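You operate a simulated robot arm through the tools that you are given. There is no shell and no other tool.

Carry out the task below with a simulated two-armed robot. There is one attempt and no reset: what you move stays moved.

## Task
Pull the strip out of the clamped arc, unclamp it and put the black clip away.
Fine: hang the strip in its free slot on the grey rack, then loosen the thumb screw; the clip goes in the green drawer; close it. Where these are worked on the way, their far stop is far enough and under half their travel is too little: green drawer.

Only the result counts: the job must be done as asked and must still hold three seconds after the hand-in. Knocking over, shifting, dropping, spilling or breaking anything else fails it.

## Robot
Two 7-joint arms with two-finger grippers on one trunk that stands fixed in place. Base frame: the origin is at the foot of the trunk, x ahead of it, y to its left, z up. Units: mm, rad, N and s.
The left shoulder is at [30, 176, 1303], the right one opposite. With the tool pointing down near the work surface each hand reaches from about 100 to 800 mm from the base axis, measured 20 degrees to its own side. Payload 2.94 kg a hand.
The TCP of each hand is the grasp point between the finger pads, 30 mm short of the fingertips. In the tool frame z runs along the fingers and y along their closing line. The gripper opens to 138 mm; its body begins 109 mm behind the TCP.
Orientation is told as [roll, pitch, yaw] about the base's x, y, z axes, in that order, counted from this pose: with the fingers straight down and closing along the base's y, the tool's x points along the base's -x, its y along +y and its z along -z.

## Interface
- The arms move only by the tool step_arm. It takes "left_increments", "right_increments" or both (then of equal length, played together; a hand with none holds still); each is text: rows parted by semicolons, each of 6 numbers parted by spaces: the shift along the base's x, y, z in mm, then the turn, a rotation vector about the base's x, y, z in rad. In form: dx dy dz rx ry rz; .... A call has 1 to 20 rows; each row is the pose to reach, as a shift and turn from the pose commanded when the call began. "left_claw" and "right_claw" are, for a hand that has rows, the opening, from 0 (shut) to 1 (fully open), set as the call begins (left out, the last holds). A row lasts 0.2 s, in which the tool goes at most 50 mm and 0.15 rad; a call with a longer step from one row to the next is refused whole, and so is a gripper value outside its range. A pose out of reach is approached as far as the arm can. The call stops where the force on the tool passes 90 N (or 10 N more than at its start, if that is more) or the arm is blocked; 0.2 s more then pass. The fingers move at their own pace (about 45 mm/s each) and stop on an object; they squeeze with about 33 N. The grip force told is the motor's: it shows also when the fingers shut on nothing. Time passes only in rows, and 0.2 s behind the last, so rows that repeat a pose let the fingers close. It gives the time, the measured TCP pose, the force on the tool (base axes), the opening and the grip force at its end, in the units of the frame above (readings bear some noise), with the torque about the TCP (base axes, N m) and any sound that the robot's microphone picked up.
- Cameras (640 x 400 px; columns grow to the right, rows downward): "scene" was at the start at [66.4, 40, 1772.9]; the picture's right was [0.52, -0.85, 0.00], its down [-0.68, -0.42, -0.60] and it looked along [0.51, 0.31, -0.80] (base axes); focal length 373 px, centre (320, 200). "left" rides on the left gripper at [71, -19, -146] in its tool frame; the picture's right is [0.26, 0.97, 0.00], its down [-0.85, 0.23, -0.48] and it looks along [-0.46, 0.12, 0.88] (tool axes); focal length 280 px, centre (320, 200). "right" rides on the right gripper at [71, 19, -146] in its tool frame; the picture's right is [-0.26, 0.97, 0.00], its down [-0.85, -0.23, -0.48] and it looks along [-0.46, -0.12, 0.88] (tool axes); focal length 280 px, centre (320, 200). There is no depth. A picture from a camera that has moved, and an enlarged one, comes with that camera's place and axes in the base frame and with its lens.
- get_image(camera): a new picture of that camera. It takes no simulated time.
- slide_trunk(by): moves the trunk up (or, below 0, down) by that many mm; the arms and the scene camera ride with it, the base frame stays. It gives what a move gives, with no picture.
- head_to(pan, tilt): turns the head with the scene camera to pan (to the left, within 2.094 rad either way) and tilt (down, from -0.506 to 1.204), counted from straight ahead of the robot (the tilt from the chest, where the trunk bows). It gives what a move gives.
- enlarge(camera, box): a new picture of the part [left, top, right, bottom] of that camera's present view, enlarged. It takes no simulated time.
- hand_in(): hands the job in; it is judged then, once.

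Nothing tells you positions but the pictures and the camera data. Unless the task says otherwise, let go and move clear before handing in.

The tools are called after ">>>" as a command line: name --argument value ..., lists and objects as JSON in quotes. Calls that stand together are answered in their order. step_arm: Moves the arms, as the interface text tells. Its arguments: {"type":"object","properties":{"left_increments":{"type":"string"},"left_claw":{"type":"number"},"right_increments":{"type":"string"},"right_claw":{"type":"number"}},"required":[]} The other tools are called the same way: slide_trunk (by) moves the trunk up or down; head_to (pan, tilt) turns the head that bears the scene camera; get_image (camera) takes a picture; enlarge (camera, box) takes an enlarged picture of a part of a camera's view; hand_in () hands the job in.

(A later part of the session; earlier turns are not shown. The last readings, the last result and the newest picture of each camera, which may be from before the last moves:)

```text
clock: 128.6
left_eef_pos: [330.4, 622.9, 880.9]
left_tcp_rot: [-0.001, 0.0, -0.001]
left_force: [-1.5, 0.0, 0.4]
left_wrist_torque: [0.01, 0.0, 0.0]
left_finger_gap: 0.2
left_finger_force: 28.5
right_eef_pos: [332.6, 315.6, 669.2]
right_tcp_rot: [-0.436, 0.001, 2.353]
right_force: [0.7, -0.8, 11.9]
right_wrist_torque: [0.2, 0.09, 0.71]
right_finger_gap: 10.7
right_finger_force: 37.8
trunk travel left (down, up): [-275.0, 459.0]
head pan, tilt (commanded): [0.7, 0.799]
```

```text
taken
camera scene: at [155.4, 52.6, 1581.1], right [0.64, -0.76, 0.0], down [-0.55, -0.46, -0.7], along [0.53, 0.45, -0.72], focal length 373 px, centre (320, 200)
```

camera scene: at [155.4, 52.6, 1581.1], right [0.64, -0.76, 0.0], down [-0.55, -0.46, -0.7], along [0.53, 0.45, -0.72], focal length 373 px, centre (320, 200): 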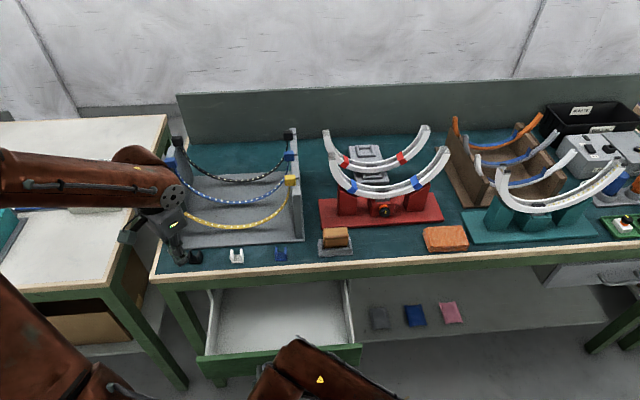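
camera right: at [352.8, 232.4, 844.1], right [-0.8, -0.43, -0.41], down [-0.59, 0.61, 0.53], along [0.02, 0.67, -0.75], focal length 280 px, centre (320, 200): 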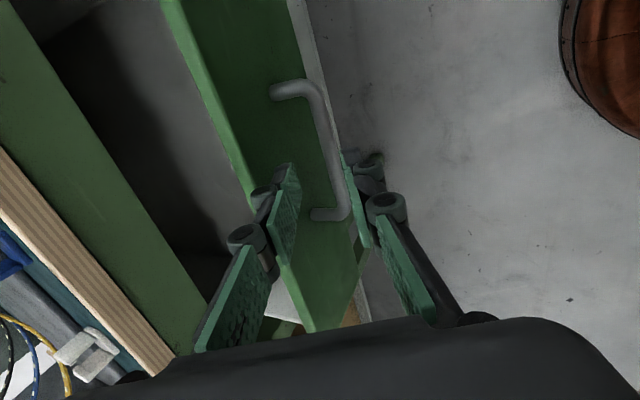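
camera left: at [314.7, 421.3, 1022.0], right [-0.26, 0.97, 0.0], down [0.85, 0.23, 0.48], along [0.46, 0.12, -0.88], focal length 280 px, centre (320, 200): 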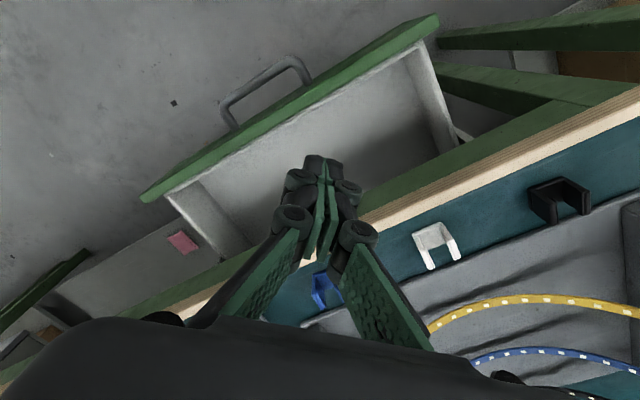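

Now about 177 mm open with no stop felt. A little more.

>>> step_arm --right_increments "-5 -5 0.8 0 0 0; -11 -11 0.8 0 0 0; -17 -17 0.8 0 0 0; -23 -23 0.8 0 0 0"

>>> get_image --camera "scene"

```text
clock: 129.6
left_eef_pos: [331.2, 624.0, 880.0]
left_tcp_rot: [-0.003, 0.002, -0.002]
left_force: [-0.1, 0.1, -0.2]
left_wrist_torque: [-0.02, -0.01, 0.02]
left_finger_gap: 0.3
left_finger_force: 28.2
right_eef_pos: [310.0, 292.3, 670.3]
right_tcp_rot: [-0.432, 0.0, 2.354]
right_force: [-4.5, 5.9, -18.2]
right_wrist_torque: [-0.03, 0.09, 0.56]
right_finger_gap: 10.9
right_finger_force: 38.4
trunk travel left (down, up): [-275.0, 459.0]
head pan, tilt (commanded): [0.7, 0.799]
```

```text
taken
camera scene: at [156.6, 55.1, 1580.5], right [0.64, -0.76, 0.0], down [-0.55, -0.46, -0.7], along [0.53, 0.45, -0.72], focal length 373 px, centre (320, 200)
```

scene: 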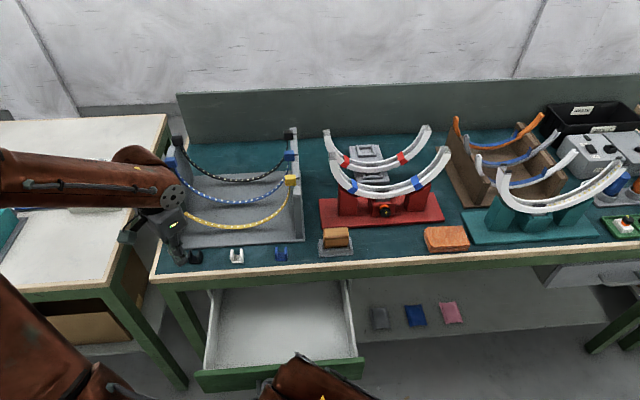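

That is about 212 mm, well over half of any travel this bench could allow. I'll let go of the handle and lift the right hand away.

>>> step_arm --right_increments "0 0 0 0 0 0; 0 0 0 0 0 0; 0 0 0 0 0 0" --right_claw 0.25

>>> step_arm --right_increments "-1.5 -1.5 6 0 0 0; -3.5 -3.5 14 0 0 0; -6 -6 25 0 0 0; -8 -10 45 0 0 0; -5 -25 75 0 0 0; 5 -50 105 0 0 0; 20 -80 135 0 0 0; 40 -110 160 0 0 0; 60 -140 180 0 0 0; 80 -175 195 0 0 0"

>>> get_image --camera "scene"

>>> get_image --camera "left"

```text
clock: 130.4
left_eef_pos: [330.4, 623.1, 880.7]
left_tcp_rot: [0.0, -0.001, -0.002]
left_force: [0.2, 0.0, 0.4]
left_wrist_torque: [-0.02, 0.0, -0.01]
left_finger_gap: 0.4
left_finger_force: 28.1
right_eef_pos: [311.5, 292.2, 671.0]
right_tcp_rot: [-0.435, 0.001, 2.354]
right_force: [0.2, -2.1, 0.4]
right_wrist_torque: [0.01, 0.03, 0.02]
right_finger_gap: 33.7
right_finger_force: 0.0
trunk travel left (down, up): [-275.0, 459.0]
head pan, tilt (commanded): [0.7, 0.799]
```

```text
clock: 132.6
left_eef_pos: [331.4, 623.1, 881.7]
left_tcp_rot: [0.0, 0.001, -0.002]
left_force: [0.4, 0.8, -0.1]
left_wrist_torque: [0.05, 0.03, -0.01]
left_finger_gap: 0.0
left_finger_force: 28.7
right_eef_pos: [388.9, 111.0, 869.8]
right_tcp_rot: [-0.436, 0.002, 2.356]
right_force: [0.1, -0.6, 0.1]
right_wrist_torque: [0.03, -0.02, 0.04]
right_finger_gap: 34.7
right_finger_force: 0.1
trunk travel left (down, up): [-275.0, 459.0]
head pan, tilt (commanded): [0.7, 0.799]
```

```text
taken
camera scene: at [156.0, 51.4, 1580.9], right [0.64, -0.76, 0.0], down [-0.55, -0.46, -0.7], along [0.53, 0.45, -0.72], focal length 373 px, centre (320, 200)
```

scene: 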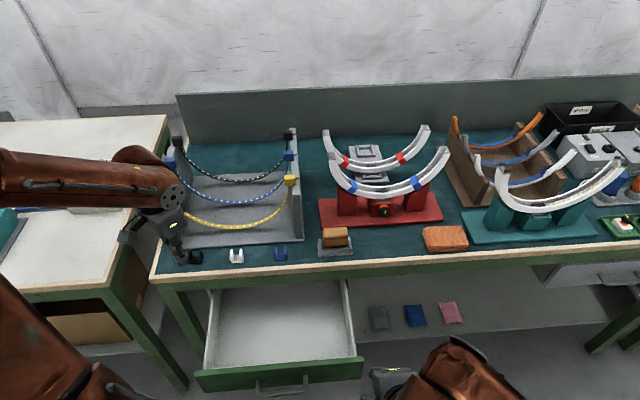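

```text
taken
camera left: at [260.6, 603.9, 1027.7], right [-0.26, 0.97, 0.0], down [0.85, 0.23, 0.48], along [0.46, 0.12, -0.88], focal length 280 px, centre (320, 200)
```

left: 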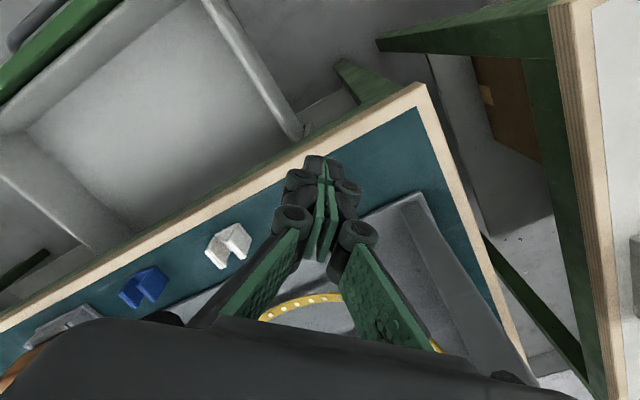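

The drawer stays open. Now the black clip: I'll raise the left hand a bit, turn it to close along the bench, and look at the clip.

>>> step_arm --left_increments "0 0 20 0 0 0.13; 0 0 40 0 0 0.26; 0 0 50 0 0 0.39; 0 0 60 0 0 0.52; 0 0 60 0 0 0.65; 0 0 60 0 0 0.785; 0 0 60 0 0 0.785" --left_claw 0.45

>>> get_image --camera "left"

```text
clock: 134.2
left_eef_pos: [330.4, 623.1, 940.8]
left_tcp_rot: [0.0, 0.001, 0.785]
left_force: [-0.1, 0.4, 0.2]
left_wrist_torque: [0.04, -0.03, -0.03]
left_finger_gap: 61.8
left_finger_force: 0.0
right_eef_pos: [389.2, 112.1, 868.5]
right_tcp_rot: [-0.434, 0.001, 2.355]
right_force: [0.7, 0.5, 1.0]
right_wrist_torque: [0.05, 0.02, 0.02]
right_finger_gap: 34.4
right_finger_force: 0.0
trunk travel left (down, up): [-275.0, 459.0]
head pan, tilt (commanded): [0.7, 0.799]
```

```text
taken
camera left: at [293.7, 560.7, 1088.2], right [-0.87, 0.5, 0.0], down [0.44, 0.76, 0.47], along [0.24, 0.41, -0.88], focal length 280 px, centre (320, 200)
```

left: 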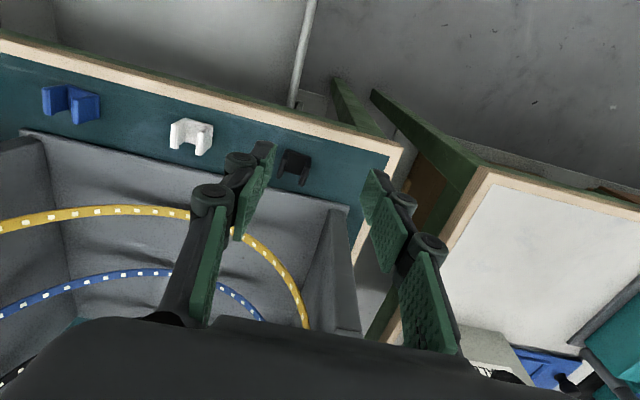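

>>> enlarge --camera "left" --box '[240, 120, 360, 195]'

>>> enlarge --camera "scene" --box '[160, 235, 260, 297]'

```text
5.33 times, centred on (300, 158) of left
camera zoom: at [293.7, 560.7, 1088.2], right [-0.87, 0.5, 0.0], down [0.44, 0.76, 0.47], along [0.24, 0.41, -0.88], focal length 1495 px, centre (427, 427)
```

zoom: 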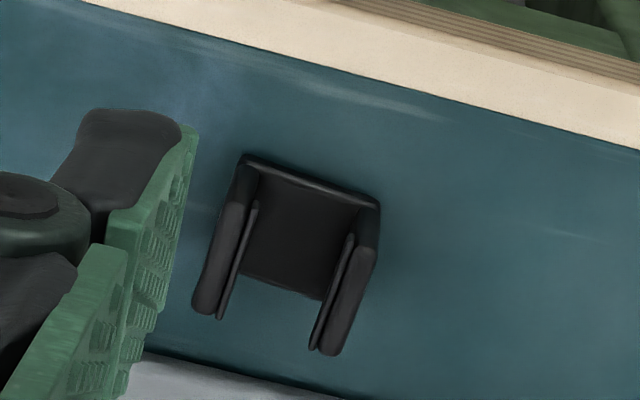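

```text
6.40 times, centred on (210, 266) of scene
camera zoom: at [156.1, 53.2, 1580.9], right [0.64, -0.76, 0.0], down [-0.55, -0.46, -0.7], along [0.53, 0.45, -0.72], focal length 2387 px, centre (1024, -222)
```

zoom: 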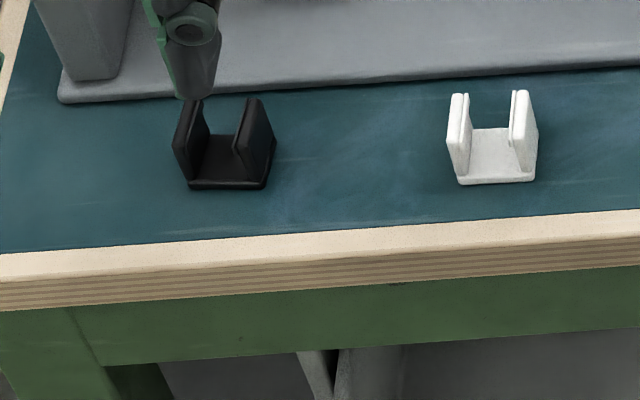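

The clip is at about (373.5, 646, 798) and aligned with the bench. I'll move over it and descend to just above.

>>> step_arm --left_increments "14 8 0 0 0 0; 29 16 0 0 0 0; 43 23.4 0 0 0 0; 43 23.4 -30 0 0 0; 43 23.4 -60 0 0 0; 43 23.4 -60 0 0 0"

>>> get_image --camera "left"

>>> enlarge --camera "scene" --box '[140, 200, 268, 280]'

```text
clock: 135.6
left_eef_pos: [374.4, 644.5, 881.4]
left_tcp_rot: [-0.002, 0.001, 0.784]
left_force: [0.1, 0.3, 0.2]
left_wrist_torque: [0.05, -0.03, -0.01]
left_finger_gap: 62.3
left_finger_force: 0.0
right_eef_pos: [388.6, 111.8, 870.1]
right_tcp_rot: [-0.436, 0.002, 2.353]
right_force: [-0.3, -0.6, 0.5]
right_wrist_torque: [0.04, 0.01, -0.01]
right_finger_gap: 34.5
right_finger_force: 0.1
trunk travel left (down, up): [-275.0, 459.0]
head pan, tilt (commanded): [0.7, 0.799]
```

```text
taken
camera left: at [338.1, 580.7, 1028.7], right [-0.87, 0.5, 0.0], down [0.44, 0.76, 0.48], along [0.24, 0.41, -0.88], focal length 280 px, centre (320, 200)
```

left: 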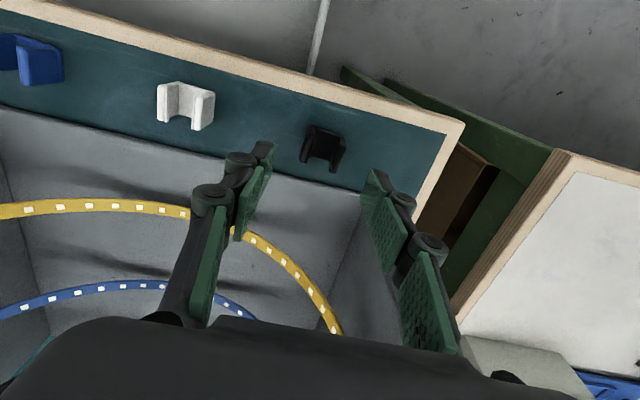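

```text
5.00 times, centred on (204, 240) of scene
camera zoom: at [155.7, 52.6, 1581.0], right [0.64, -0.76, 0.0], down [-0.55, -0.46, -0.7], along [0.53, 0.45, -0.72], focal length 1865 px, centre (900, 0)
```

zoom: 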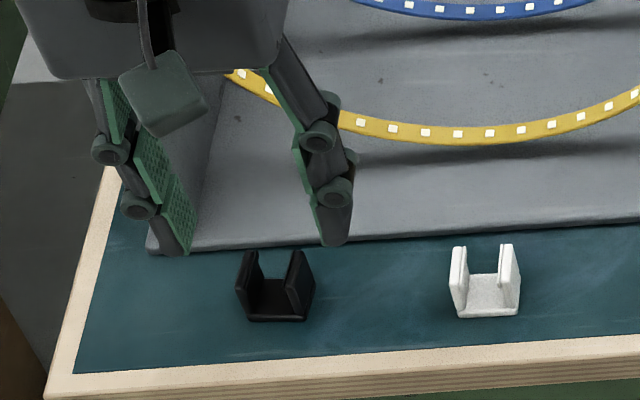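

Well centred. I'll descend the rest of the way.

>>> step_arm --left_increments "0 1 -15 0 0 0; 0 1 -30 0 0 0; 0 1 -42 0 0 0; 0 1 -46 0 0 0; 0 1 -46 0 0 0"

>>> enlarge --camera "left" --box '[240, 120, 400, 220]'

>>> enlarge --camera "scene" --box '[140, 200, 268, 280]'

```text
clock: 136.8
left_eef_pos: [373.4, 647.3, 836.0]
left_tcp_rot: [0.0, 0.001, 0.785]
left_force: [0.0, 0.5, -0.2]
left_wrist_torque: [0.02, -0.01, 0.02]
left_finger_gap: 62.3
left_finger_force: 0.0
right_eef_pos: [389.0, 112.1, 869.2]
right_tcp_rot: [-0.435, 0.002, 2.354]
right_force: [0.1, -0.4, 0.2]
right_wrist_torque: [-0.01, 0.01, -0.02]
right_finger_gap: 34.5
right_finger_force: 0.1
trunk travel left (down, up): [-275.0, 459.0]
head pan, tilt (commanded): [0.7, 0.799]
```

```text
4.00 times, centred on (320, 170) of left
camera zoom: at [337.7, 584.3, 982.0], right [-0.87, 0.5, 0.0], down [0.44, 0.76, 0.47], along [0.24, 0.41, -0.88], focal length 1122 px, centre (320, 320)
```

zoom: 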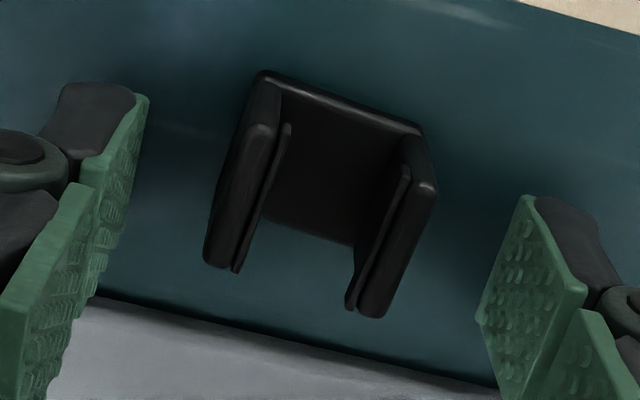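

```text
5.00 times, centred on (204, 240) of scene
camera zoom: at [156.1, 53.3, 1580.9], right [0.64, -0.76, 0.0], down [-0.55, -0.46, -0.7], along [0.53, 0.45, -0.72], focal length 1865 px, centre (900, 0)
```

zoom: 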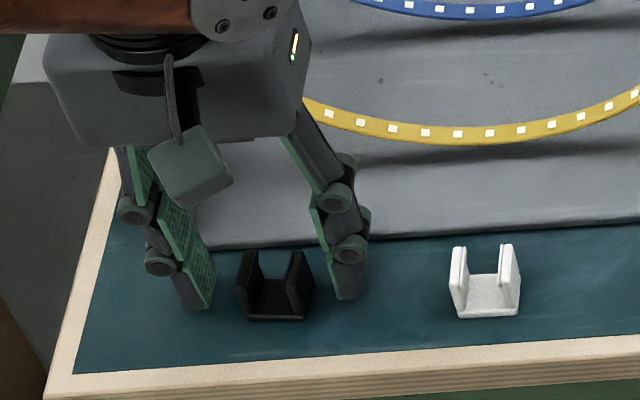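

>>> step_arm --left_increments "-1.5 -2.5 -2 0 0 0; -1.5 -2.5 -4 0 0 0"

>>> step_arm --left_increments "0 0 0 0 0 0; 0 0 0 0 0 0; 0 0 0 0 0 0; 0 0 0 0 0 0" --left_claw 0

>>> enlarge --camera "left" --box '[240, 120, 400, 220]'

>>> enlarge --camera "scene" --box '[140, 200, 268, 280]'

```text
clock: 137.4
left_eef_pos: [372.0, 645.0, 830.0]
left_tcp_rot: [0.0, 0.001, 0.784]
left_force: [-0.3, 0.7, 0.0]
left_wrist_torque: [0.03, 0.02, 0.01]
left_finger_gap: 62.3
left_finger_force: 0.1
right_eef_pos: [389.3, 112.0, 869.5]
right_tcp_rot: [-0.434, 0.0, 2.355]
right_force: [0.2, -0.8, 0.8]
right_wrist_torque: [-0.02, 0.0, 0.0]
right_finger_gap: 34.6
right_finger_force: 0.2
trunk travel left (down, up): [-275.0, 459.0]
head pan, tilt (commanded): [0.7, 0.799]
```

```text
clock: 138.4
left_eef_pos: [372.0, 644.5, 830.6]
left_tcp_rot: [-0.004, 0.003, 0.784]
left_force: [-0.5, 0.0, -0.2]
left_wrist_torque: [-0.01, -0.02, 0.01]
left_finger_gap: 28.7
left_finger_force: 33.0
right_eef_pos: [389.5, 111.2, 868.3]
right_tcp_rot: [-0.436, 0.003, 2.353]
right_force: [0.2, 0.1, -0.1]
right_wrist_torque: [0.0, 0.02, 0.01]
right_finger_gap: 34.5
right_finger_force: 0.2
trunk travel left (down, up): [-275.0, 459.0]
head pan, tilt (commanded): [0.7, 0.799]
```

```text
4.00 times, centred on (320, 170) of left
camera zoom: at [335.8, 581.6, 977.2], right [-0.87, 0.5, 0.0], down [0.44, 0.76, 0.47], along [0.24, 0.41, -0.88], focal length 1122 px, centre (320, 320)
```

zoom: 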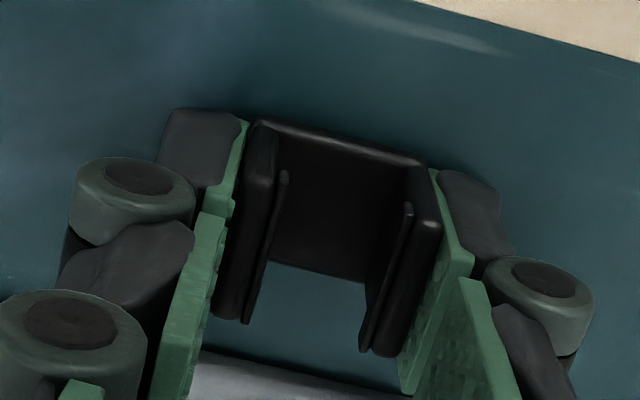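

```text
5.00 times, centred on (204, 240) of scene
camera zoom: at [156.1, 53.2, 1580.9], right [0.64, -0.76, 0.0], down [-0.55, -0.46, -0.7], along [0.53, 0.45, -0.72], focal length 1865 px, centre (900, 0)
```

zoom: 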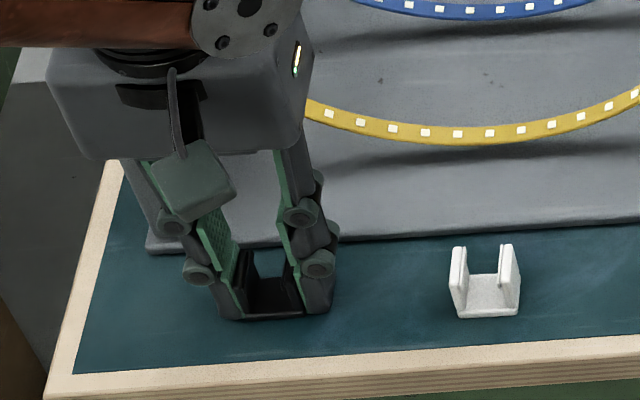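

The clip is held (gap 28.7 mm). I'll lift it straight up and carry it over the open drawer.

>>> step_arm --left_increments "0 0 15 0 0 0; 0 0 40 0 0 0; 0 0 70 0 0 0; 0 0 100 0 0 0; -4 -35 100 0 0 0; -9 -72 100 0 0 0; -14 -110 100 0 0 0; -18.4 -149.5 100 0 0 0; -18.4 -149.5 100 0 0 0"

>>> get_image --camera "left"

>>> get_image --camera "scene"

```text
clock: 140.4
left_eef_pos: [355.6, 493.3, 929.8]
left_tcp_rot: [-0.002, 0.002, 0.784]
left_force: [-0.3, -0.7, -0.3]
left_wrist_torque: [0.01, 0.01, 0.01]
left_finger_gap: 28.9
left_finger_force: 32.7
right_eef_pos: [389.2, 112.4, 868.6]
right_tcp_rot: [-0.434, 0.001, 2.355]
right_force: [0.6, 0.1, -0.4]
right_wrist_torque: [-0.01, 0.0, -0.01]
right_finger_gap: 34.9
right_finger_force: 0.0
trunk travel left (down, up): [-275.0, 459.0]
head pan, tilt (commanded): [0.7, 0.799]
```

```text
taken
camera left: at [319.5, 431.1, 1076.0], right [-0.87, 0.5, 0.0], down [0.44, 0.76, 0.47], along [0.24, 0.41, -0.88], focal length 280 px, centre (320, 200)
```

left: 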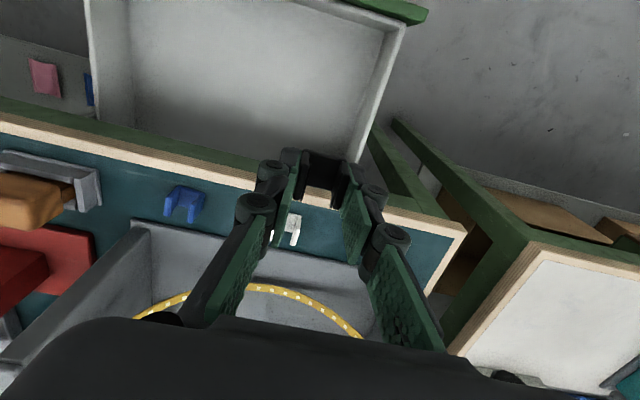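

```text
taken
camera scene: at [156.0, 53.4, 1580.9], right [0.64, -0.76, 0.0], down [-0.55, -0.46, -0.7], along [0.53, 0.45, -0.72], focal length 373 px, centre (320, 200)
```

scene: 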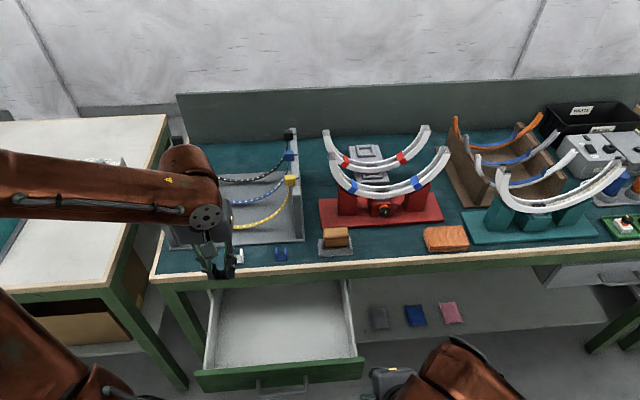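

The clip is over the drawer's interior, about 70 mm from its left wall. I'll lower it into the drawer.

>>> step_arm --left_increments "0 0 -35 0 0 0; 0 0 -70 0 0 0; 0 0 -105 0 0 0; 0 0 -140 0 0 0; 0 0 -175 0 0 0; 0 0 -205 0 0 0; 0 0 -205 0 0 0"

>>> get_image --camera "left"

>>> get_image --camera "scene"

```text
clock: 142.0
left_eef_pos: [353.4, 495.4, 725.8]
left_tcp_rot: [-0.001, -0.001, 0.784]
left_force: [-0.8, -0.4, -1.0]
left_wrist_torque: [0.0, 0.03, -0.02]
left_finger_gap: 28.4
left_finger_force: 33.0
right_eef_pos: [389.6, 112.5, 870.6]
right_tcp_rot: [-0.437, 0.002, 2.354]
right_force: [0.7, 0.1, 0.0]
right_wrist_torque: [0.0, -0.02, 0.02]
right_finger_gap: 34.7
right_finger_force: 0.0
trunk travel left (down, up): [-275.0, 459.0]
head pan, tilt (commanded): [0.7, 0.799]
```

```text
taken
camera left: at [317.5, 431.3, 871.6], right [-0.87, 0.5, 0.0], down [0.44, 0.76, 0.48], along [0.24, 0.41, -0.88], focal length 280 px, centre (320, 200)
```

left: 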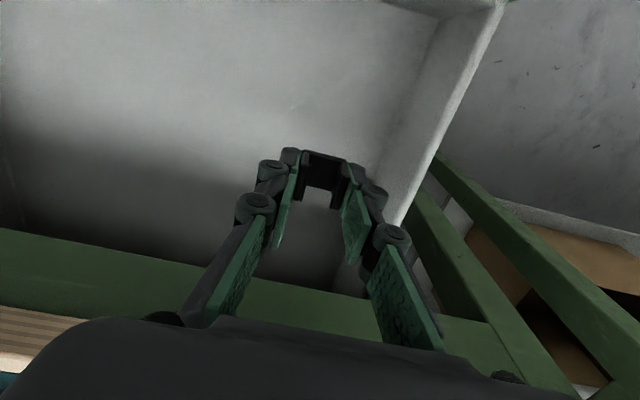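

```text
taken
camera scene: at [155.7, 52.5, 1581.0], right [0.64, -0.76, 0.0], down [-0.55, -0.46, -0.7], along [0.53, 0.45, -0.72], focal length 373 px, centre (320, 200)
```

scene: 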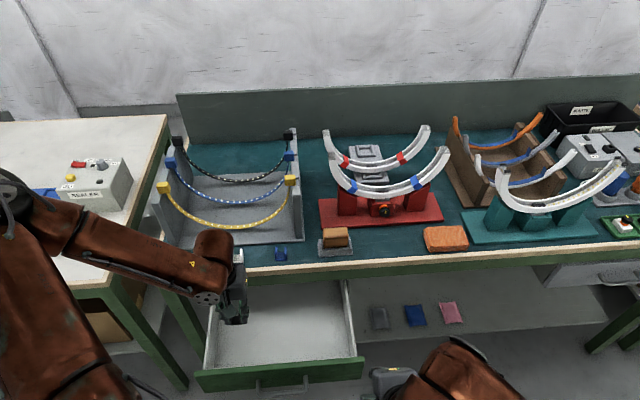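

I'll shift a little toward the drawer's middle and then lower gently until contact.

>>> step_arm --left_increments "9 -9 0 0 0 0; 18 -18 0 0 0 0; 18 -18 -15 0 0 0; 18 -18 -28 0 0 0; 18 -18 -28 0 0 0"

>>> step_arm --left_increments "0 0 -3 0 0 0; 0 0 -6 0 0 0; 0 0 -6 0 0 0"

>>> get_image --camera "left"

>>> enlarge --camera "scene" --box '[180, 270, 372, 390]'

```text
clock: 143.2
left_eef_pos: [372.8, 477.0, 697.9]
left_tcp_rot: [0.0, 0.0, 0.782]
left_force: [0.4, -0.2, -0.8]
left_wrist_torque: [0.02, -0.02, -0.02]
left_finger_gap: 28.4
left_finger_force: 33.2
right_eef_pos: [389.3, 112.5, 870.0]
right_tcp_rot: [-0.435, 0.002, 2.355]
right_force: [-0.3, 0.1, -0.3]
right_wrist_torque: [0.05, -0.02, 0.0]
right_finger_gap: 34.9
right_finger_force: 0.1
trunk travel left (down, up): [-275.0, 459.0]
head pan, tilt (commanded): [0.7, 0.799]
```

```text
clock: 144.0
left_eef_pos: [372.8, 476.5, 690.7]
left_tcp_rot: [-0.002, 0.002, 0.783]
left_force: [0.4, -0.1, 0.5]
left_wrist_torque: [0.02, -0.03, -0.03]
left_finger_gap: 28.5
left_finger_force: 33.1
right_eef_pos: [390.3, 112.4, 869.3]
right_tcp_rot: [-0.436, 0.0, 2.354]
right_force: [-0.8, 0.6, 0.1]
right_wrist_torque: [-0.03, 0.02, 0.02]
right_finger_gap: 34.5
right_finger_force: 0.1
trunk travel left (down, up): [-275.0, 459.0]
head pan, tilt (commanded): [0.7, 0.799]
```

```text
taken
camera left: at [336.1, 413.3, 837.0], right [-0.87, 0.5, 0.0], down [0.44, 0.76, 0.47], along [0.24, 0.41, -0.88], focal length 280 px, centre (320, 200)
```

left: 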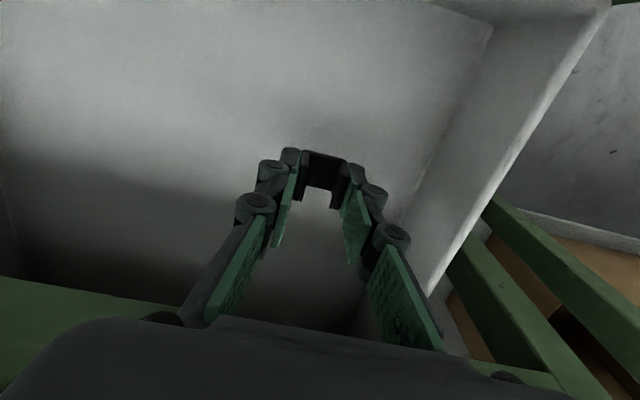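

```text
3.33 times, centred on (276, 330) of scene
camera zoom: at [156.0, 53.0, 1580.9], right [0.64, -0.76, 0.0], down [-0.55, -0.46, -0.7], along [0.53, 0.45, -0.72], focal length 1243 px, centre (467, -233)
```

zoom: 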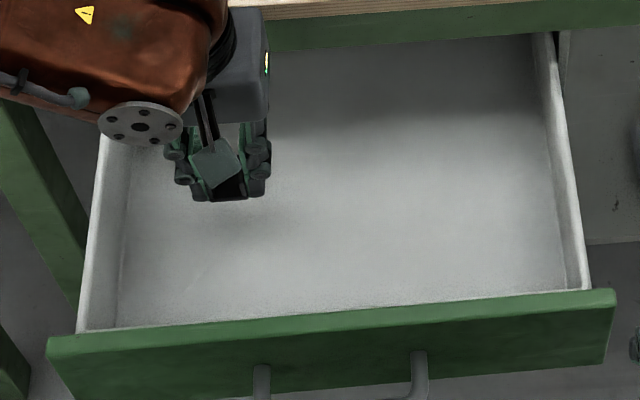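

There's still a gap to the drawer floor, so I'll keep lowering slowly.

>>> step_arm --left_increments "0 0 -4 0 0 0; 0 0 -8 0 0 0; 0 0 -8 0 0 0"

>>> step_arm --left_increments "0 0 -4 0 0 0; 0 0 -8 0 0 0; 0 0 -8 0 0 0"

>>> enlarge --camera "scene" --box '[200, 280, 296, 340]'

```text
clock: 144.8
left_eef_pos: [371.8, 477.8, 683.9]
left_tcp_rot: [-0.003, 0.0, 0.785]
left_force: [0.1, 0.1, 0.7]
left_wrist_torque: [0.01, 0.03, -0.04]
left_finger_gap: 28.6
left_finger_force: 33.3
right_eef_pos: [389.9, 113.0, 870.0]
right_tcp_rot: [-0.435, 0.001, 2.355]
right_force: [-0.5, -0.6, 0.7]
right_wrist_torque: [0.01, -0.03, -0.02]
right_finger_gap: 34.3
right_finger_force: 0.0
trunk travel left (down, up): [-275.0, 459.0]
head pan, tilt (commanded): [0.7, 0.799]
```

```text
clock: 145.6
left_eef_pos: [371.0, 478.1, 675.7]
left_tcp_rot: [0.0, -0.001, 0.783]
left_force: [0.3, 0.3, -0.5]
left_wrist_torque: [0.0, -0.05, 0.0]
left_finger_gap: 28.2
left_finger_force: 32.9
right_eef_pos: [390.1, 111.9, 869.5]
right_tcp_rot: [-0.435, 0.001, 2.354]
right_force: [0.8, -0.2, -0.2]
right_wrist_torque: [0.03, 0.0, 0.0]
right_finger_gap: 34.7
right_finger_force: 0.2
trunk travel left (down, up): [-275.0, 459.0]
head pan, tilt (commanded): [0.7, 0.799]
```

```text
6.67 times, centred on (248, 310) of scene
camera zoom: at [156.0, 53.0, 1580.9], right [0.64, -0.76, 0.0], down [-0.55, -0.46, -0.7], along [0.53, 0.45, -0.72], focal length 2486 px, centre (800, -533)
```

zoom: 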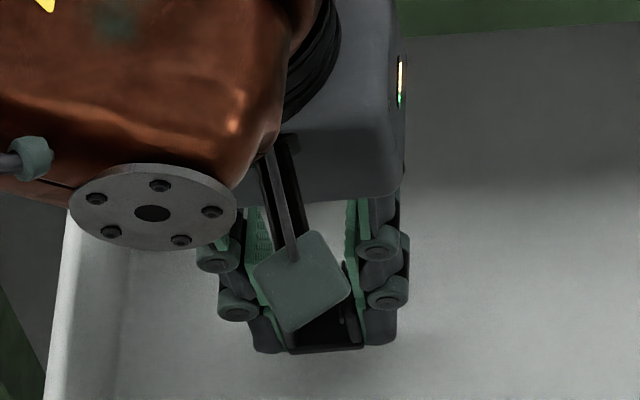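

>>> step_arm --left_increments "0 0 -2.5 0 0 0; 0 0 -5 0 0 0; 0 0 -5 0 0 0"

>>> step_arm --left_increments "0 0 -2.5 0 0 0; 0 0 -5 0 0 0; 0 0 -5 0 0 0"

```text
clock: 146.4
left_eef_pos: [370.1, 477.7, 670.4]
left_tcp_rot: [-0.002, 0.002, 0.783]
left_force: [1.1, 0.8, 0.5]
left_wrist_torque: [-0.02, -0.02, 0.02]
left_finger_gap: 28.4
left_finger_force: 32.7
right_eef_pos: [389.6, 112.0, 869.3]
right_tcp_rot: [-0.436, 0.002, 2.354]
right_force: [0.2, 0.5, -0.6]
right_wrist_torque: [-0.01, 0.02, -0.01]
right_finger_gap: 34.4
right_finger_force: 0.1
trunk travel left (down, up): [-275.0, 459.0]
head pan, tilt (commanded): [0.7, 0.799]
```

```text
clock: 147.2
left_eef_pos: [372.2, 477.7, 665.0]
left_tcp_rot: [-0.001, 0.001, 0.783]
left_force: [-0.7, 0.4, 0.6]
left_wrist_torque: [0.01, 0.01, 0.03]
left_finger_gap: 28.6
left_finger_force: 32.8
right_eef_pos: [390.0, 112.5, 869.3]
right_tcp_rot: [-0.435, 0.003, 2.355]
right_force: [-1.2, 0.0, 0.6]
right_wrist_torque: [0.0, 0.0, 0.02]
right_finger_gap: 34.3
right_finger_force: 0.1
trunk travel left (down, up): [-275.0, 459.0]
head pan, tilt (commanded): [0.7, 0.799]
```

>>> step_arm --left_increments "0 0 -4 0 0 0; 0 0 -8 0 0 0; 0 0 -8 0 0 0"

>>> step_arm --left_increments "0 0 -4 0 0 0; 0 0 -8 0 0 0; 0 0 -8 0 0 0"

>>> get_image --camera "left"

>>> enlarge --camera "scene" --box '[200, 280, 296, 340]'

```text
clock: 148.0
left_eef_pos: [370.8, 476.6, 657.8]
left_tcp_rot: [-0.002, 0.002, 0.784]
left_force: [0.5, 0.3, -0.5]
left_wrist_torque: [-0.01, 0.01, 0.01]
left_finger_gap: 28.6
left_finger_force: 33.1
right_eef_pos: [389.2, 110.2, 869.3]
right_tcp_rot: [-0.434, 0.003, 2.356]
right_force: [-0.3, -0.1, -0.5]
right_wrist_torque: [-0.01, -0.01, 0.0]
right_finger_gap: 34.6
right_finger_force: 0.1
trunk travel left (down, up): [-275.0, 459.0]
head pan, tilt (commanded): [0.7, 0.799]
```

```text
clock: 148.8
left_eef_pos: [372.3, 478.1, 650.4]
left_tcp_rot: [-0.002, -0.002, 0.784]
left_force: [-1.0, 0.4, 8.7]
left_wrist_torque: [0.0, 0.1, 0.0]
left_finger_gap: 28.6
left_finger_force: 32.9
right_eef_pos: [390.3, 111.8, 869.4]
right_tcp_rot: [-0.438, 0.0, 2.357]
right_force: [-0.5, -0.7, 1.3]
right_wrist_torque: [0.01, 0.0, -0.01]
right_finger_gap: 34.5
right_finger_force: 0.2
trunk travel left (down, up): [-275.0, 459.0]
head pan, tilt (commanded): [0.7, 0.799]
```

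```text
taken
camera left: at [335.8, 414.1, 796.3], right [-0.87, 0.5, 0.0], down [0.44, 0.76, 0.48], along [0.24, 0.41, -0.88], focal length 280 px, centre (320, 200)
```

left: 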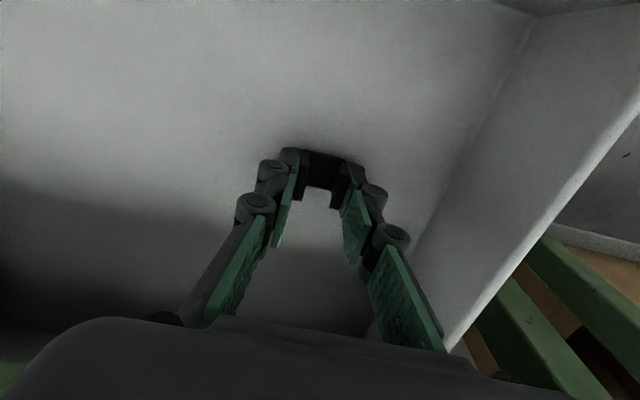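

```text
6.67 times, centred on (248, 310) of scene
camera zoom: at [155.2, 52.3, 1581.1], right [0.64, -0.76, 0.0], down [-0.55, -0.46, -0.7], along [0.53, 0.45, -0.72], focal length 2486 px, centre (800, -533)
```

zoom: 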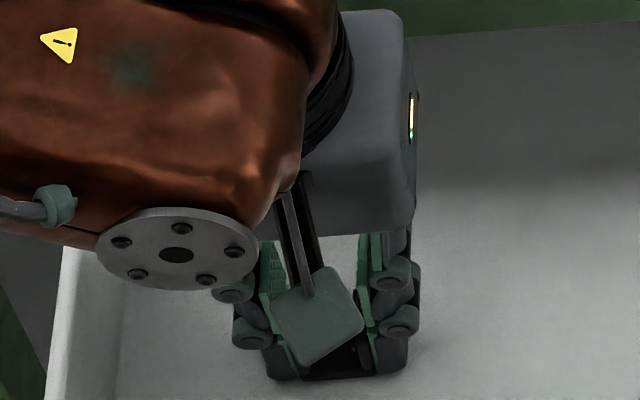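

The clip has touched the drawer floor (about 9 N). I'll open the gripper and lift straight out.

>>> step_arm --left_increments "0 0 1 0 0 0; 0 0 1 0 0 0; 0 0 1 0 0 0" --left_claw 0.42

>>> step_arm --left_increments "0 0 15 0 0 0; 0 0 40 0 0 0; 0 0 75 0 0 0; 0 0 115 0 0 0; 0 0 155 0 0 0; 0 0 195 0 0 0; 0 0 230 0 0 0"

>>> get_image --camera "left"

>>> get_image --camera "scene"

```text
clock: 149.6
left_eef_pos: [371.5, 478.6, 648.7]
left_tcp_rot: [0.001, 0.001, 0.783]
left_force: [-1.2, -0.9, -0.1]
left_wrist_torque: [0.0, 0.01, 0.0]
left_finger_gap: 58.2
left_finger_force: 0.1
right_eef_pos: [389.8, 110.8, 868.8]
right_tcp_rot: [-0.436, 0.002, 2.354]
right_force: [-0.4, 0.3, -0.3]
right_wrist_torque: [-0.02, -0.01, -0.02]
right_finger_gap: 34.7
right_finger_force: 0.0
trunk travel left (down, up): [-275.0, 459.0]
head pan, tilt (commanded): [0.7, 0.799]
```

```text
clock: 151.2
left_eef_pos: [372.3, 477.5, 883.0]
left_tcp_rot: [0.001, 0.002, 0.783]
left_force: [-0.4, 0.3, -0.5]
left_wrist_torque: [0.04, -0.02, 0.02]
left_finger_gap: 58.1
left_finger_force: 0.0
right_eef_pos: [389.2, 112.0, 869.8]
right_tcp_rot: [-0.437, 0.002, 2.355]
right_force: [-0.6, -0.4, 0.2]
right_wrist_torque: [0.01, 0.02, 0.03]
right_finger_gap: 34.3
right_finger_force: 0.1
trunk travel left (down, up): [-275.0, 459.0]
head pan, tilt (commanded): [0.7, 0.799]
```

```text
taken
camera left: at [336.5, 414.0, 1028.7], right [-0.87, 0.5, 0.0], down [0.44, 0.76, 0.47], along [0.24, 0.41, -0.88], focal length 280 px, centre (320, 200)
```

left: 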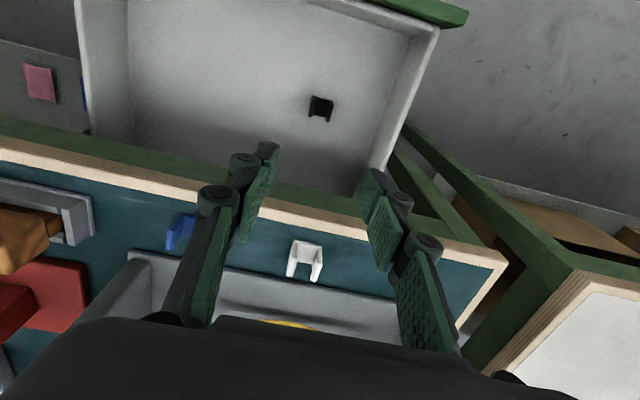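

```text
taken
camera scene: at [155.4, 52.3, 1581.0], right [0.64, -0.76, 0.0], down [-0.55, -0.46, -0.7], along [0.53, 0.45, -0.72], focal length 373 px, centre (320, 200)
```

scene: 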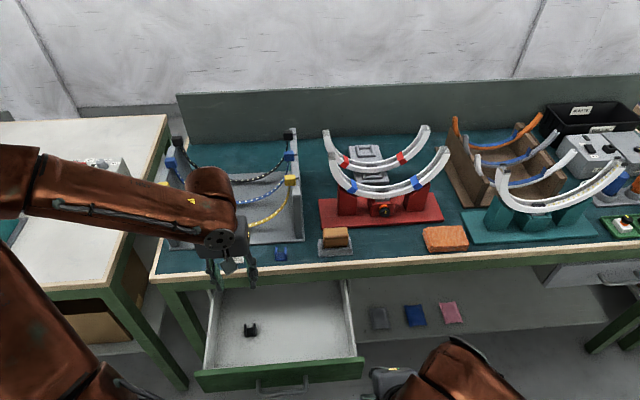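

The black clip is standing in the drawer. I'll move the left hand clear, then bring the right hand back to the handle along the way it left.

>>> step_arm --left_increments "-8 25 30 0 0 0; -16 55 60 0 0 0; -25 90 85 0 0 0; -34 120 105 0 0 0; -42 145 125 0 0 0"

>>> step_arm --right_increments "-20 35 -15 0 0 0; -40 65 -35 0 0 0; -60 95 -60 0 0 0; -75 125 -90 0 0 0; -85 150 -120 0 0 0; -88 165 -150 0 0 0; -86 169 -170 0 0 0; -86 169 -170 0 0 0"

>>> enlarge --camera "right" --box '[220, 90, 420, 290]'

>>> get_image --camera "scene"

```text
clock: 152.4
left_eef_pos: [330.8, 623.2, 1005.2]
left_tcp_rot: [-0.002, 0.003, 0.785]
left_force: [0.0, 0.7, 0.3]
left_wrist_torque: [0.01, -0.01, -0.01]
left_finger_gap: 58.0
left_finger_force: 0.1
right_eef_pos: [390.3, 112.6, 868.6]
right_tcp_rot: [-0.434, 0.002, 2.355]
right_force: [-0.4, 0.1, 0.6]
right_wrist_torque: [-0.04, -0.01, -0.03]
right_finger_gap: 34.3
right_finger_force: 0.1
trunk travel left (down, up): [-275.0, 459.0]
head pan, tilt (commanded): [0.7, 0.799]
```

```text
clock: 154.2
left_eef_pos: [331.5, 624.0, 1004.3]
left_tcp_rot: [-0.002, 0.001, 0.784]
left_force: [0.2, 0.7, 0.3]
left_wrist_torque: [0.0, 0.06, -0.01]
left_finger_gap: 58.0
left_finger_force: 0.1
right_eef_pos: [301.6, 286.6, 695.5]
right_tcp_rot: [-0.437, 0.002, 2.356]
right_force: [-0.1, -0.1, -0.1]
right_wrist_torque: [0.01, -0.01, 0.0]
right_finger_gap: 34.4
right_finger_force: 0.0
trunk travel left (down, up): [-275.0, 459.0]
head pan, tilt (commanded): [0.7, 0.799]
```

```text
2.00 times, centred on (320, 190) of right
camera zoom: at [295.6, 180.8, 818.6], right [-0.8, -0.43, -0.41], down [-0.59, 0.61, 0.53], along [0.02, 0.67, -0.75], focal length 561 px, centre (320, 220)
```

zoom: 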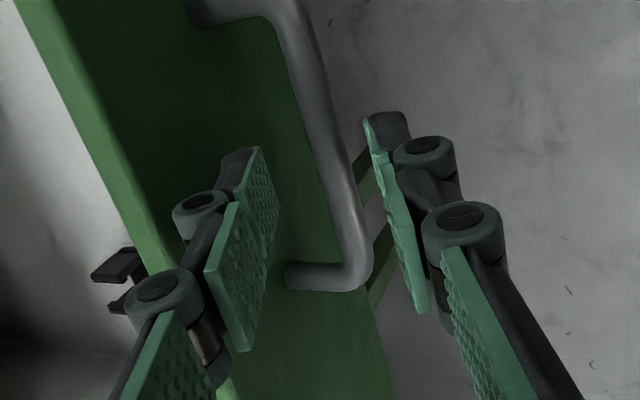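

```text
taken
camera scene: at [155.9, 53.5, 1580.9], right [0.64, -0.76, 0.0], down [-0.55, -0.46, -0.7], along [0.53, 0.45, -0.72], focal length 373 px, centre (320, 200)
```

scene: 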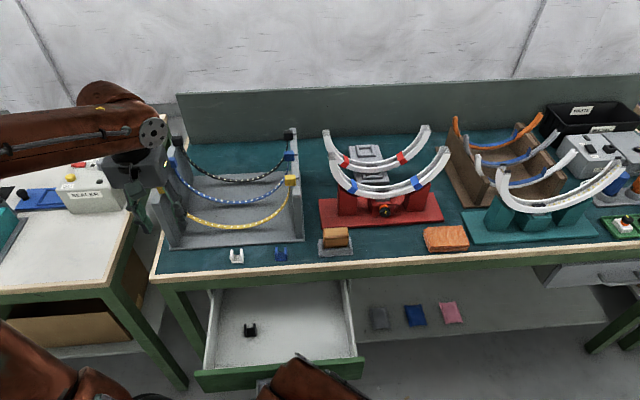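

The bar is lined up between the fingers. I'll go in, grip it, and push the drawer closed.

>>> step_arm --right_increments "2.5 2.5 -8 0 0 0; 5 5 -16 0 0 0; 7.5 7.5 -24.5 0 0 0; 7.5 7.5 -24.5 0 0 0"

>>> step_arm --right_increments "0 0 0 0 0 0; 0 0 0 0 0 0; 0 0 0 0 0 0" --right_claw 0

>>> enlarge --camera "right" --box '[220, 90, 420, 290]'

```text
clock: 155.2
left_eef_pos: [331.6, 624.5, 1004.2]
left_tcp_rot: [-0.002, 0.003, 0.785]
left_force: [0.4, 0.2, -0.2]
left_wrist_torque: [0.0, 0.02, -0.01]
left_finger_gap: 57.9
left_finger_force: 0.1
right_eef_pos: [312.9, 292.3, 672.3]
right_tcp_rot: [-0.433, 0.0, 2.355]
right_force: [-1.4, 0.0, 0.3]
right_wrist_torque: [0.02, -0.02, 0.0]
right_finger_gap: 34.0
right_finger_force: 0.1
trunk travel left (down, up): [-275.0, 459.0]
head pan, tilt (commanded): [0.7, 0.799]
```

```text
clock: 156.0
left_eef_pos: [331.9, 625.3, 1004.7]
left_tcp_rot: [-0.002, 0.001, 0.784]
left_force: [0.1, 0.8, -0.4]
left_wrist_torque: [0.01, -0.01, -0.01]
left_finger_gap: 58.0
left_finger_force: 0.1
right_eef_pos: [311.5, 293.0, 670.5]
right_tcp_rot: [-0.432, 0.003, 2.356]
right_force: [-2.7, -0.5, -14.6]
right_wrist_torque: [-0.17, -0.03, 0.45]
right_finger_gap: 10.9
right_finger_force: 37.8
trunk travel left (down, up): [-275.0, 459.0]
head pan, tilt (commanded): [0.7, 0.799]
```

```text
2.00 times, centred on (320, 190) of right
camera zoom: at [305.7, 186.5, 794.2], right [-0.8, -0.43, -0.41], down [-0.59, 0.61, 0.53], along [0.02, 0.66, -0.75], focal length 561 px, centre (320, 220)
```

zoom: 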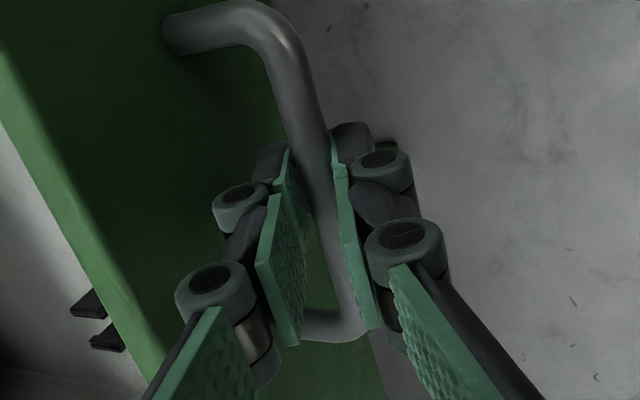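

>>> step_arm --right_increments "3.5 3.5 -0.8 0 0 0; 9.9 9.9 -0.8 0 0 0; 17.7 17.7 -0.8 0 0 0; 26.2 26.2 -0.8 0 0 0; 35.4 35.4 -0.8 0 0 0; 44.5 44.5 -0.8 0 0 0; 53.7 53.7 -0.8 0 0 0; 60 60 -0.8 0 0 0; 63.6 63.6 -0.8 0 0 0"

>>> get_image --camera "scene"

```text
clock: 158.0
left_eef_pos: [331.2, 624.0, 1004.4]
left_tcp_rot: [-0.003, 0.002, 0.783]
left_force: [0.2, 0.2, 0.4]
left_wrist_torque: [0.0, 0.0, -0.01]
left_finger_gap: 57.9
left_finger_force: 0.1
right_eef_pos: [376.7, 358.8, 671.0]
right_tcp_rot: [-0.435, 0.001, 2.355]
right_force: [-1.3, -2.4, -9.1]
right_wrist_torque: [-0.08, 0.02, 0.56]
right_finger_gap: 10.7
right_finger_force: 37.6
trunk travel left (down, up): [-275.0, 459.0]
head pan, tilt (commanded): [0.7, 0.799]
```

```text
taken
camera scene: at [156.7, 54.1, 1580.8], right [0.64, -0.76, 0.0], down [-0.55, -0.46, -0.7], along [0.53, 0.45, -0.72], focal length 373 px, centre (320, 200)
```

scene: 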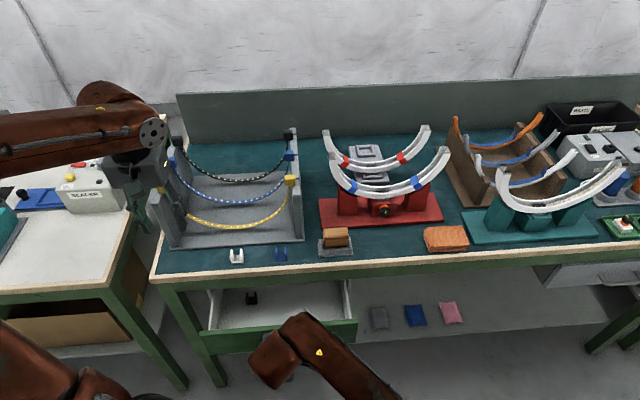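

The drawer is closing smoothly with the clip inside. Continuing.

>>> step_arm --right_increments "3.5 3.5 0 0 0 0; 9.9 9.9 0 0 0 0; 17.7 17.7 0 0 0 0; 26.2 26.2 0 0 0 0; 35.4 35.4 0 0 0 0; 44.5 44.5 0 0 0 0; 53.7 53.7 0 0 0 0; 62 62 0 0 0 0; 68 68 0 0 0 0; 71 71 0 0 0 0"

>>> get_image --camera "scene"

```text
clock: 160.2
left_eef_pos: [331.5, 625.2, 1002.5]
left_tcp_rot: [-0.001, 0.003, 0.784]
left_force: [0.1, -0.3, 0.4]
left_wrist_torque: [-0.02, 0.03, 0.0]
left_finger_gap: 58.1
left_finger_force: 0.1
right_eef_pos: [443.2, 425.3, 670.6]
right_tcp_rot: [-0.433, -0.003, 2.36]
right_force: [-11.2, 9.0, -12.1]
right_wrist_torque: [-0.39, -0.34, 0.32]
right_finger_gap: 10.9
right_finger_force: 38.4
right hand out of reach, approached as far as the arm can: row 9, 10
trunk travel left (down, up): [-275.0, 459.0]
head pan, tilt (commanded): [0.7, 0.799]
```

```text
taken
camera scene: at [156.2, 56.0, 1580.6], right [0.65, -0.76, 0.0], down [-0.55, -0.46, -0.7], along [0.53, 0.45, -0.72], focal length 373 px, centre (320, 200)
```

scene: 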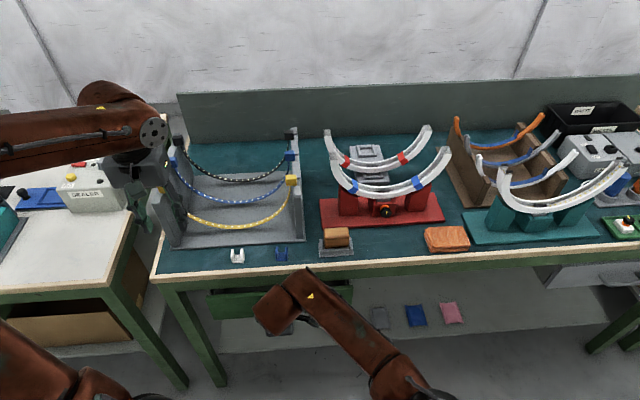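

About 24 mm remain, but the arm is at its limit at this pitch. I'll let go, back off, change to the flatter 40° pitch, and re-grip to finish.

>>> step_arm --right_increments "0 0 0 0 0 0; 0 0 0 0 0 0; -4 -4 12 0 0 0; -9 -9 27 0 0 0; -17.7 -17.7 54 0 0 0" --right_claw 0.25

>>> step_arm --right_increments "-6 -6 0 0.1 -0.1 0; -12 -12 -6 0.2 -0.2 0; -19 -19 -14 0.308 -0.308 0; -19 -19 -20 0.308 -0.308 0"

>>> enlarge --camera "right" --box '[220, 60, 420, 260]'

>>> get_image --camera "scene"

```text
clock: 161.4
left_eef_pos: [332.3, 625.1, 1005.5]
left_tcp_rot: [-0.002, 0.001, 0.786]
left_force: [-0.4, 0.4, 0.5]
left_wrist_torque: [0.05, -0.01, 0.01]
left_finger_gap: 57.7
left_finger_force: 0.1
right_eef_pos: [429.9, 405.7, 724.7]
right_tcp_rot: [-0.435, 0.002, 2.354]
right_force: [0.9, -0.6, -0.1]
right_wrist_torque: [0.01, -0.05, 0.01]
right_finger_gap: 34.6
right_finger_force: 0.1
trunk travel left (down, up): [-275.0, 459.0]
head pan, tilt (commanded): [0.7, 0.799]
```

```text
refused: row 3 steps farther than a row can; nothing moved
```

```text
2.00 times, centred on (320, 160) of right
camera zoom: at [424.5, 298.6, 848.3], right [-0.8, -0.43, -0.41], down [-0.59, 0.61, 0.53], along [0.02, 0.67, -0.75], focal length 561 px, centre (320, 280)
```

zoom: 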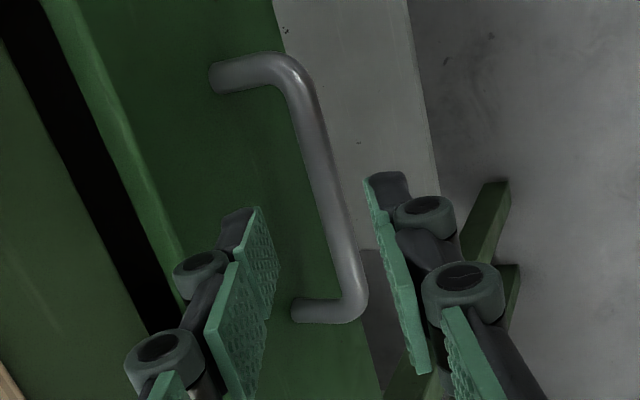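

```text
taken
camera scene: at [155.7, 52.9, 1581.0], right [0.64, -0.76, 0.0], down [-0.55, -0.46, -0.7], along [0.53, 0.45, -0.72], focal length 373 px, centre (320, 200)
```

scene: 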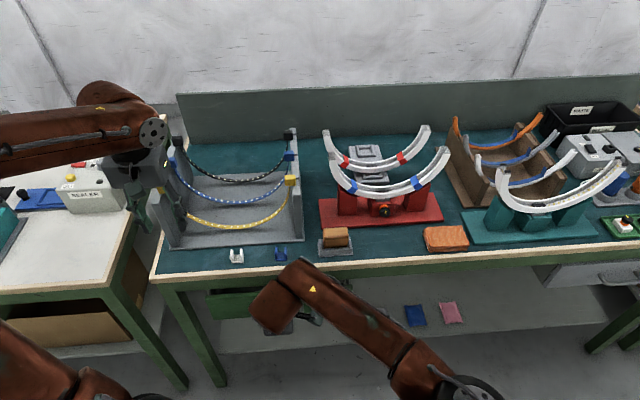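

>>> step_arm --right_increments "-8 -6 0 0.077 -0.077 0; -16 -12 -5 0.154 -0.154 0; -23 -17 -12 0.231 -0.231 0; -23.5 -17.2 -21 0.308 -0.308 0; -23.5 -17.2 -21 0.308 -0.308 0"

>>> enlarge --camera "right" --box '[220, 60, 420, 260]'

```text
clock: 162.6
left_eef_pos: [331.6, 623.6, 1004.9]
left_tcp_rot: [-0.002, 0.001, 0.783]
left_force: [-0.2, -0.6, -0.4]
left_wrist_torque: [-0.01, 0.02, 0.0]
left_finger_gap: 57.8
left_finger_force: 0.1
right_eef_pos: [408.2, 386.9, 703.9]
right_tcp_rot: [-0.87, 0.003, 2.355]
right_force: [-0.3, -0.3, -1.0]
right_wrist_torque: [0.01, 0.0, 0.02]
right_finger_gap: 34.5
right_finger_force: 0.1
trunk travel left (down, up): [-275.0, 459.0]
head pan, tilt (commanded): [0.7, 0.799]
```

```text
2.00 times, centred on (320, 160) of right
camera zoom: at [370.4, 248.7, 781.7], right [-0.62, -0.25, -0.74], down [-0.75, 0.45, 0.48], along [0.21, 0.86, -0.47], focal length 561 px, centre (320, 280)
```

zoom: 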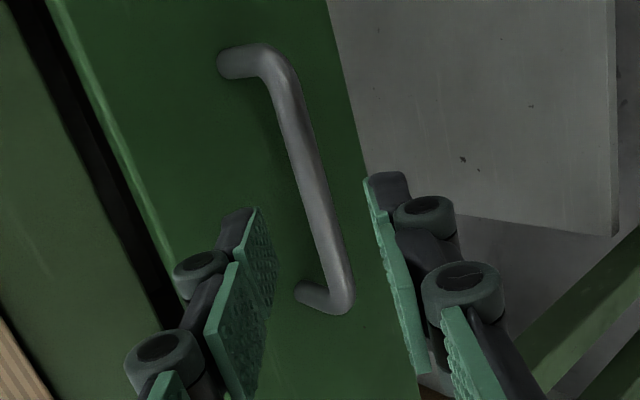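

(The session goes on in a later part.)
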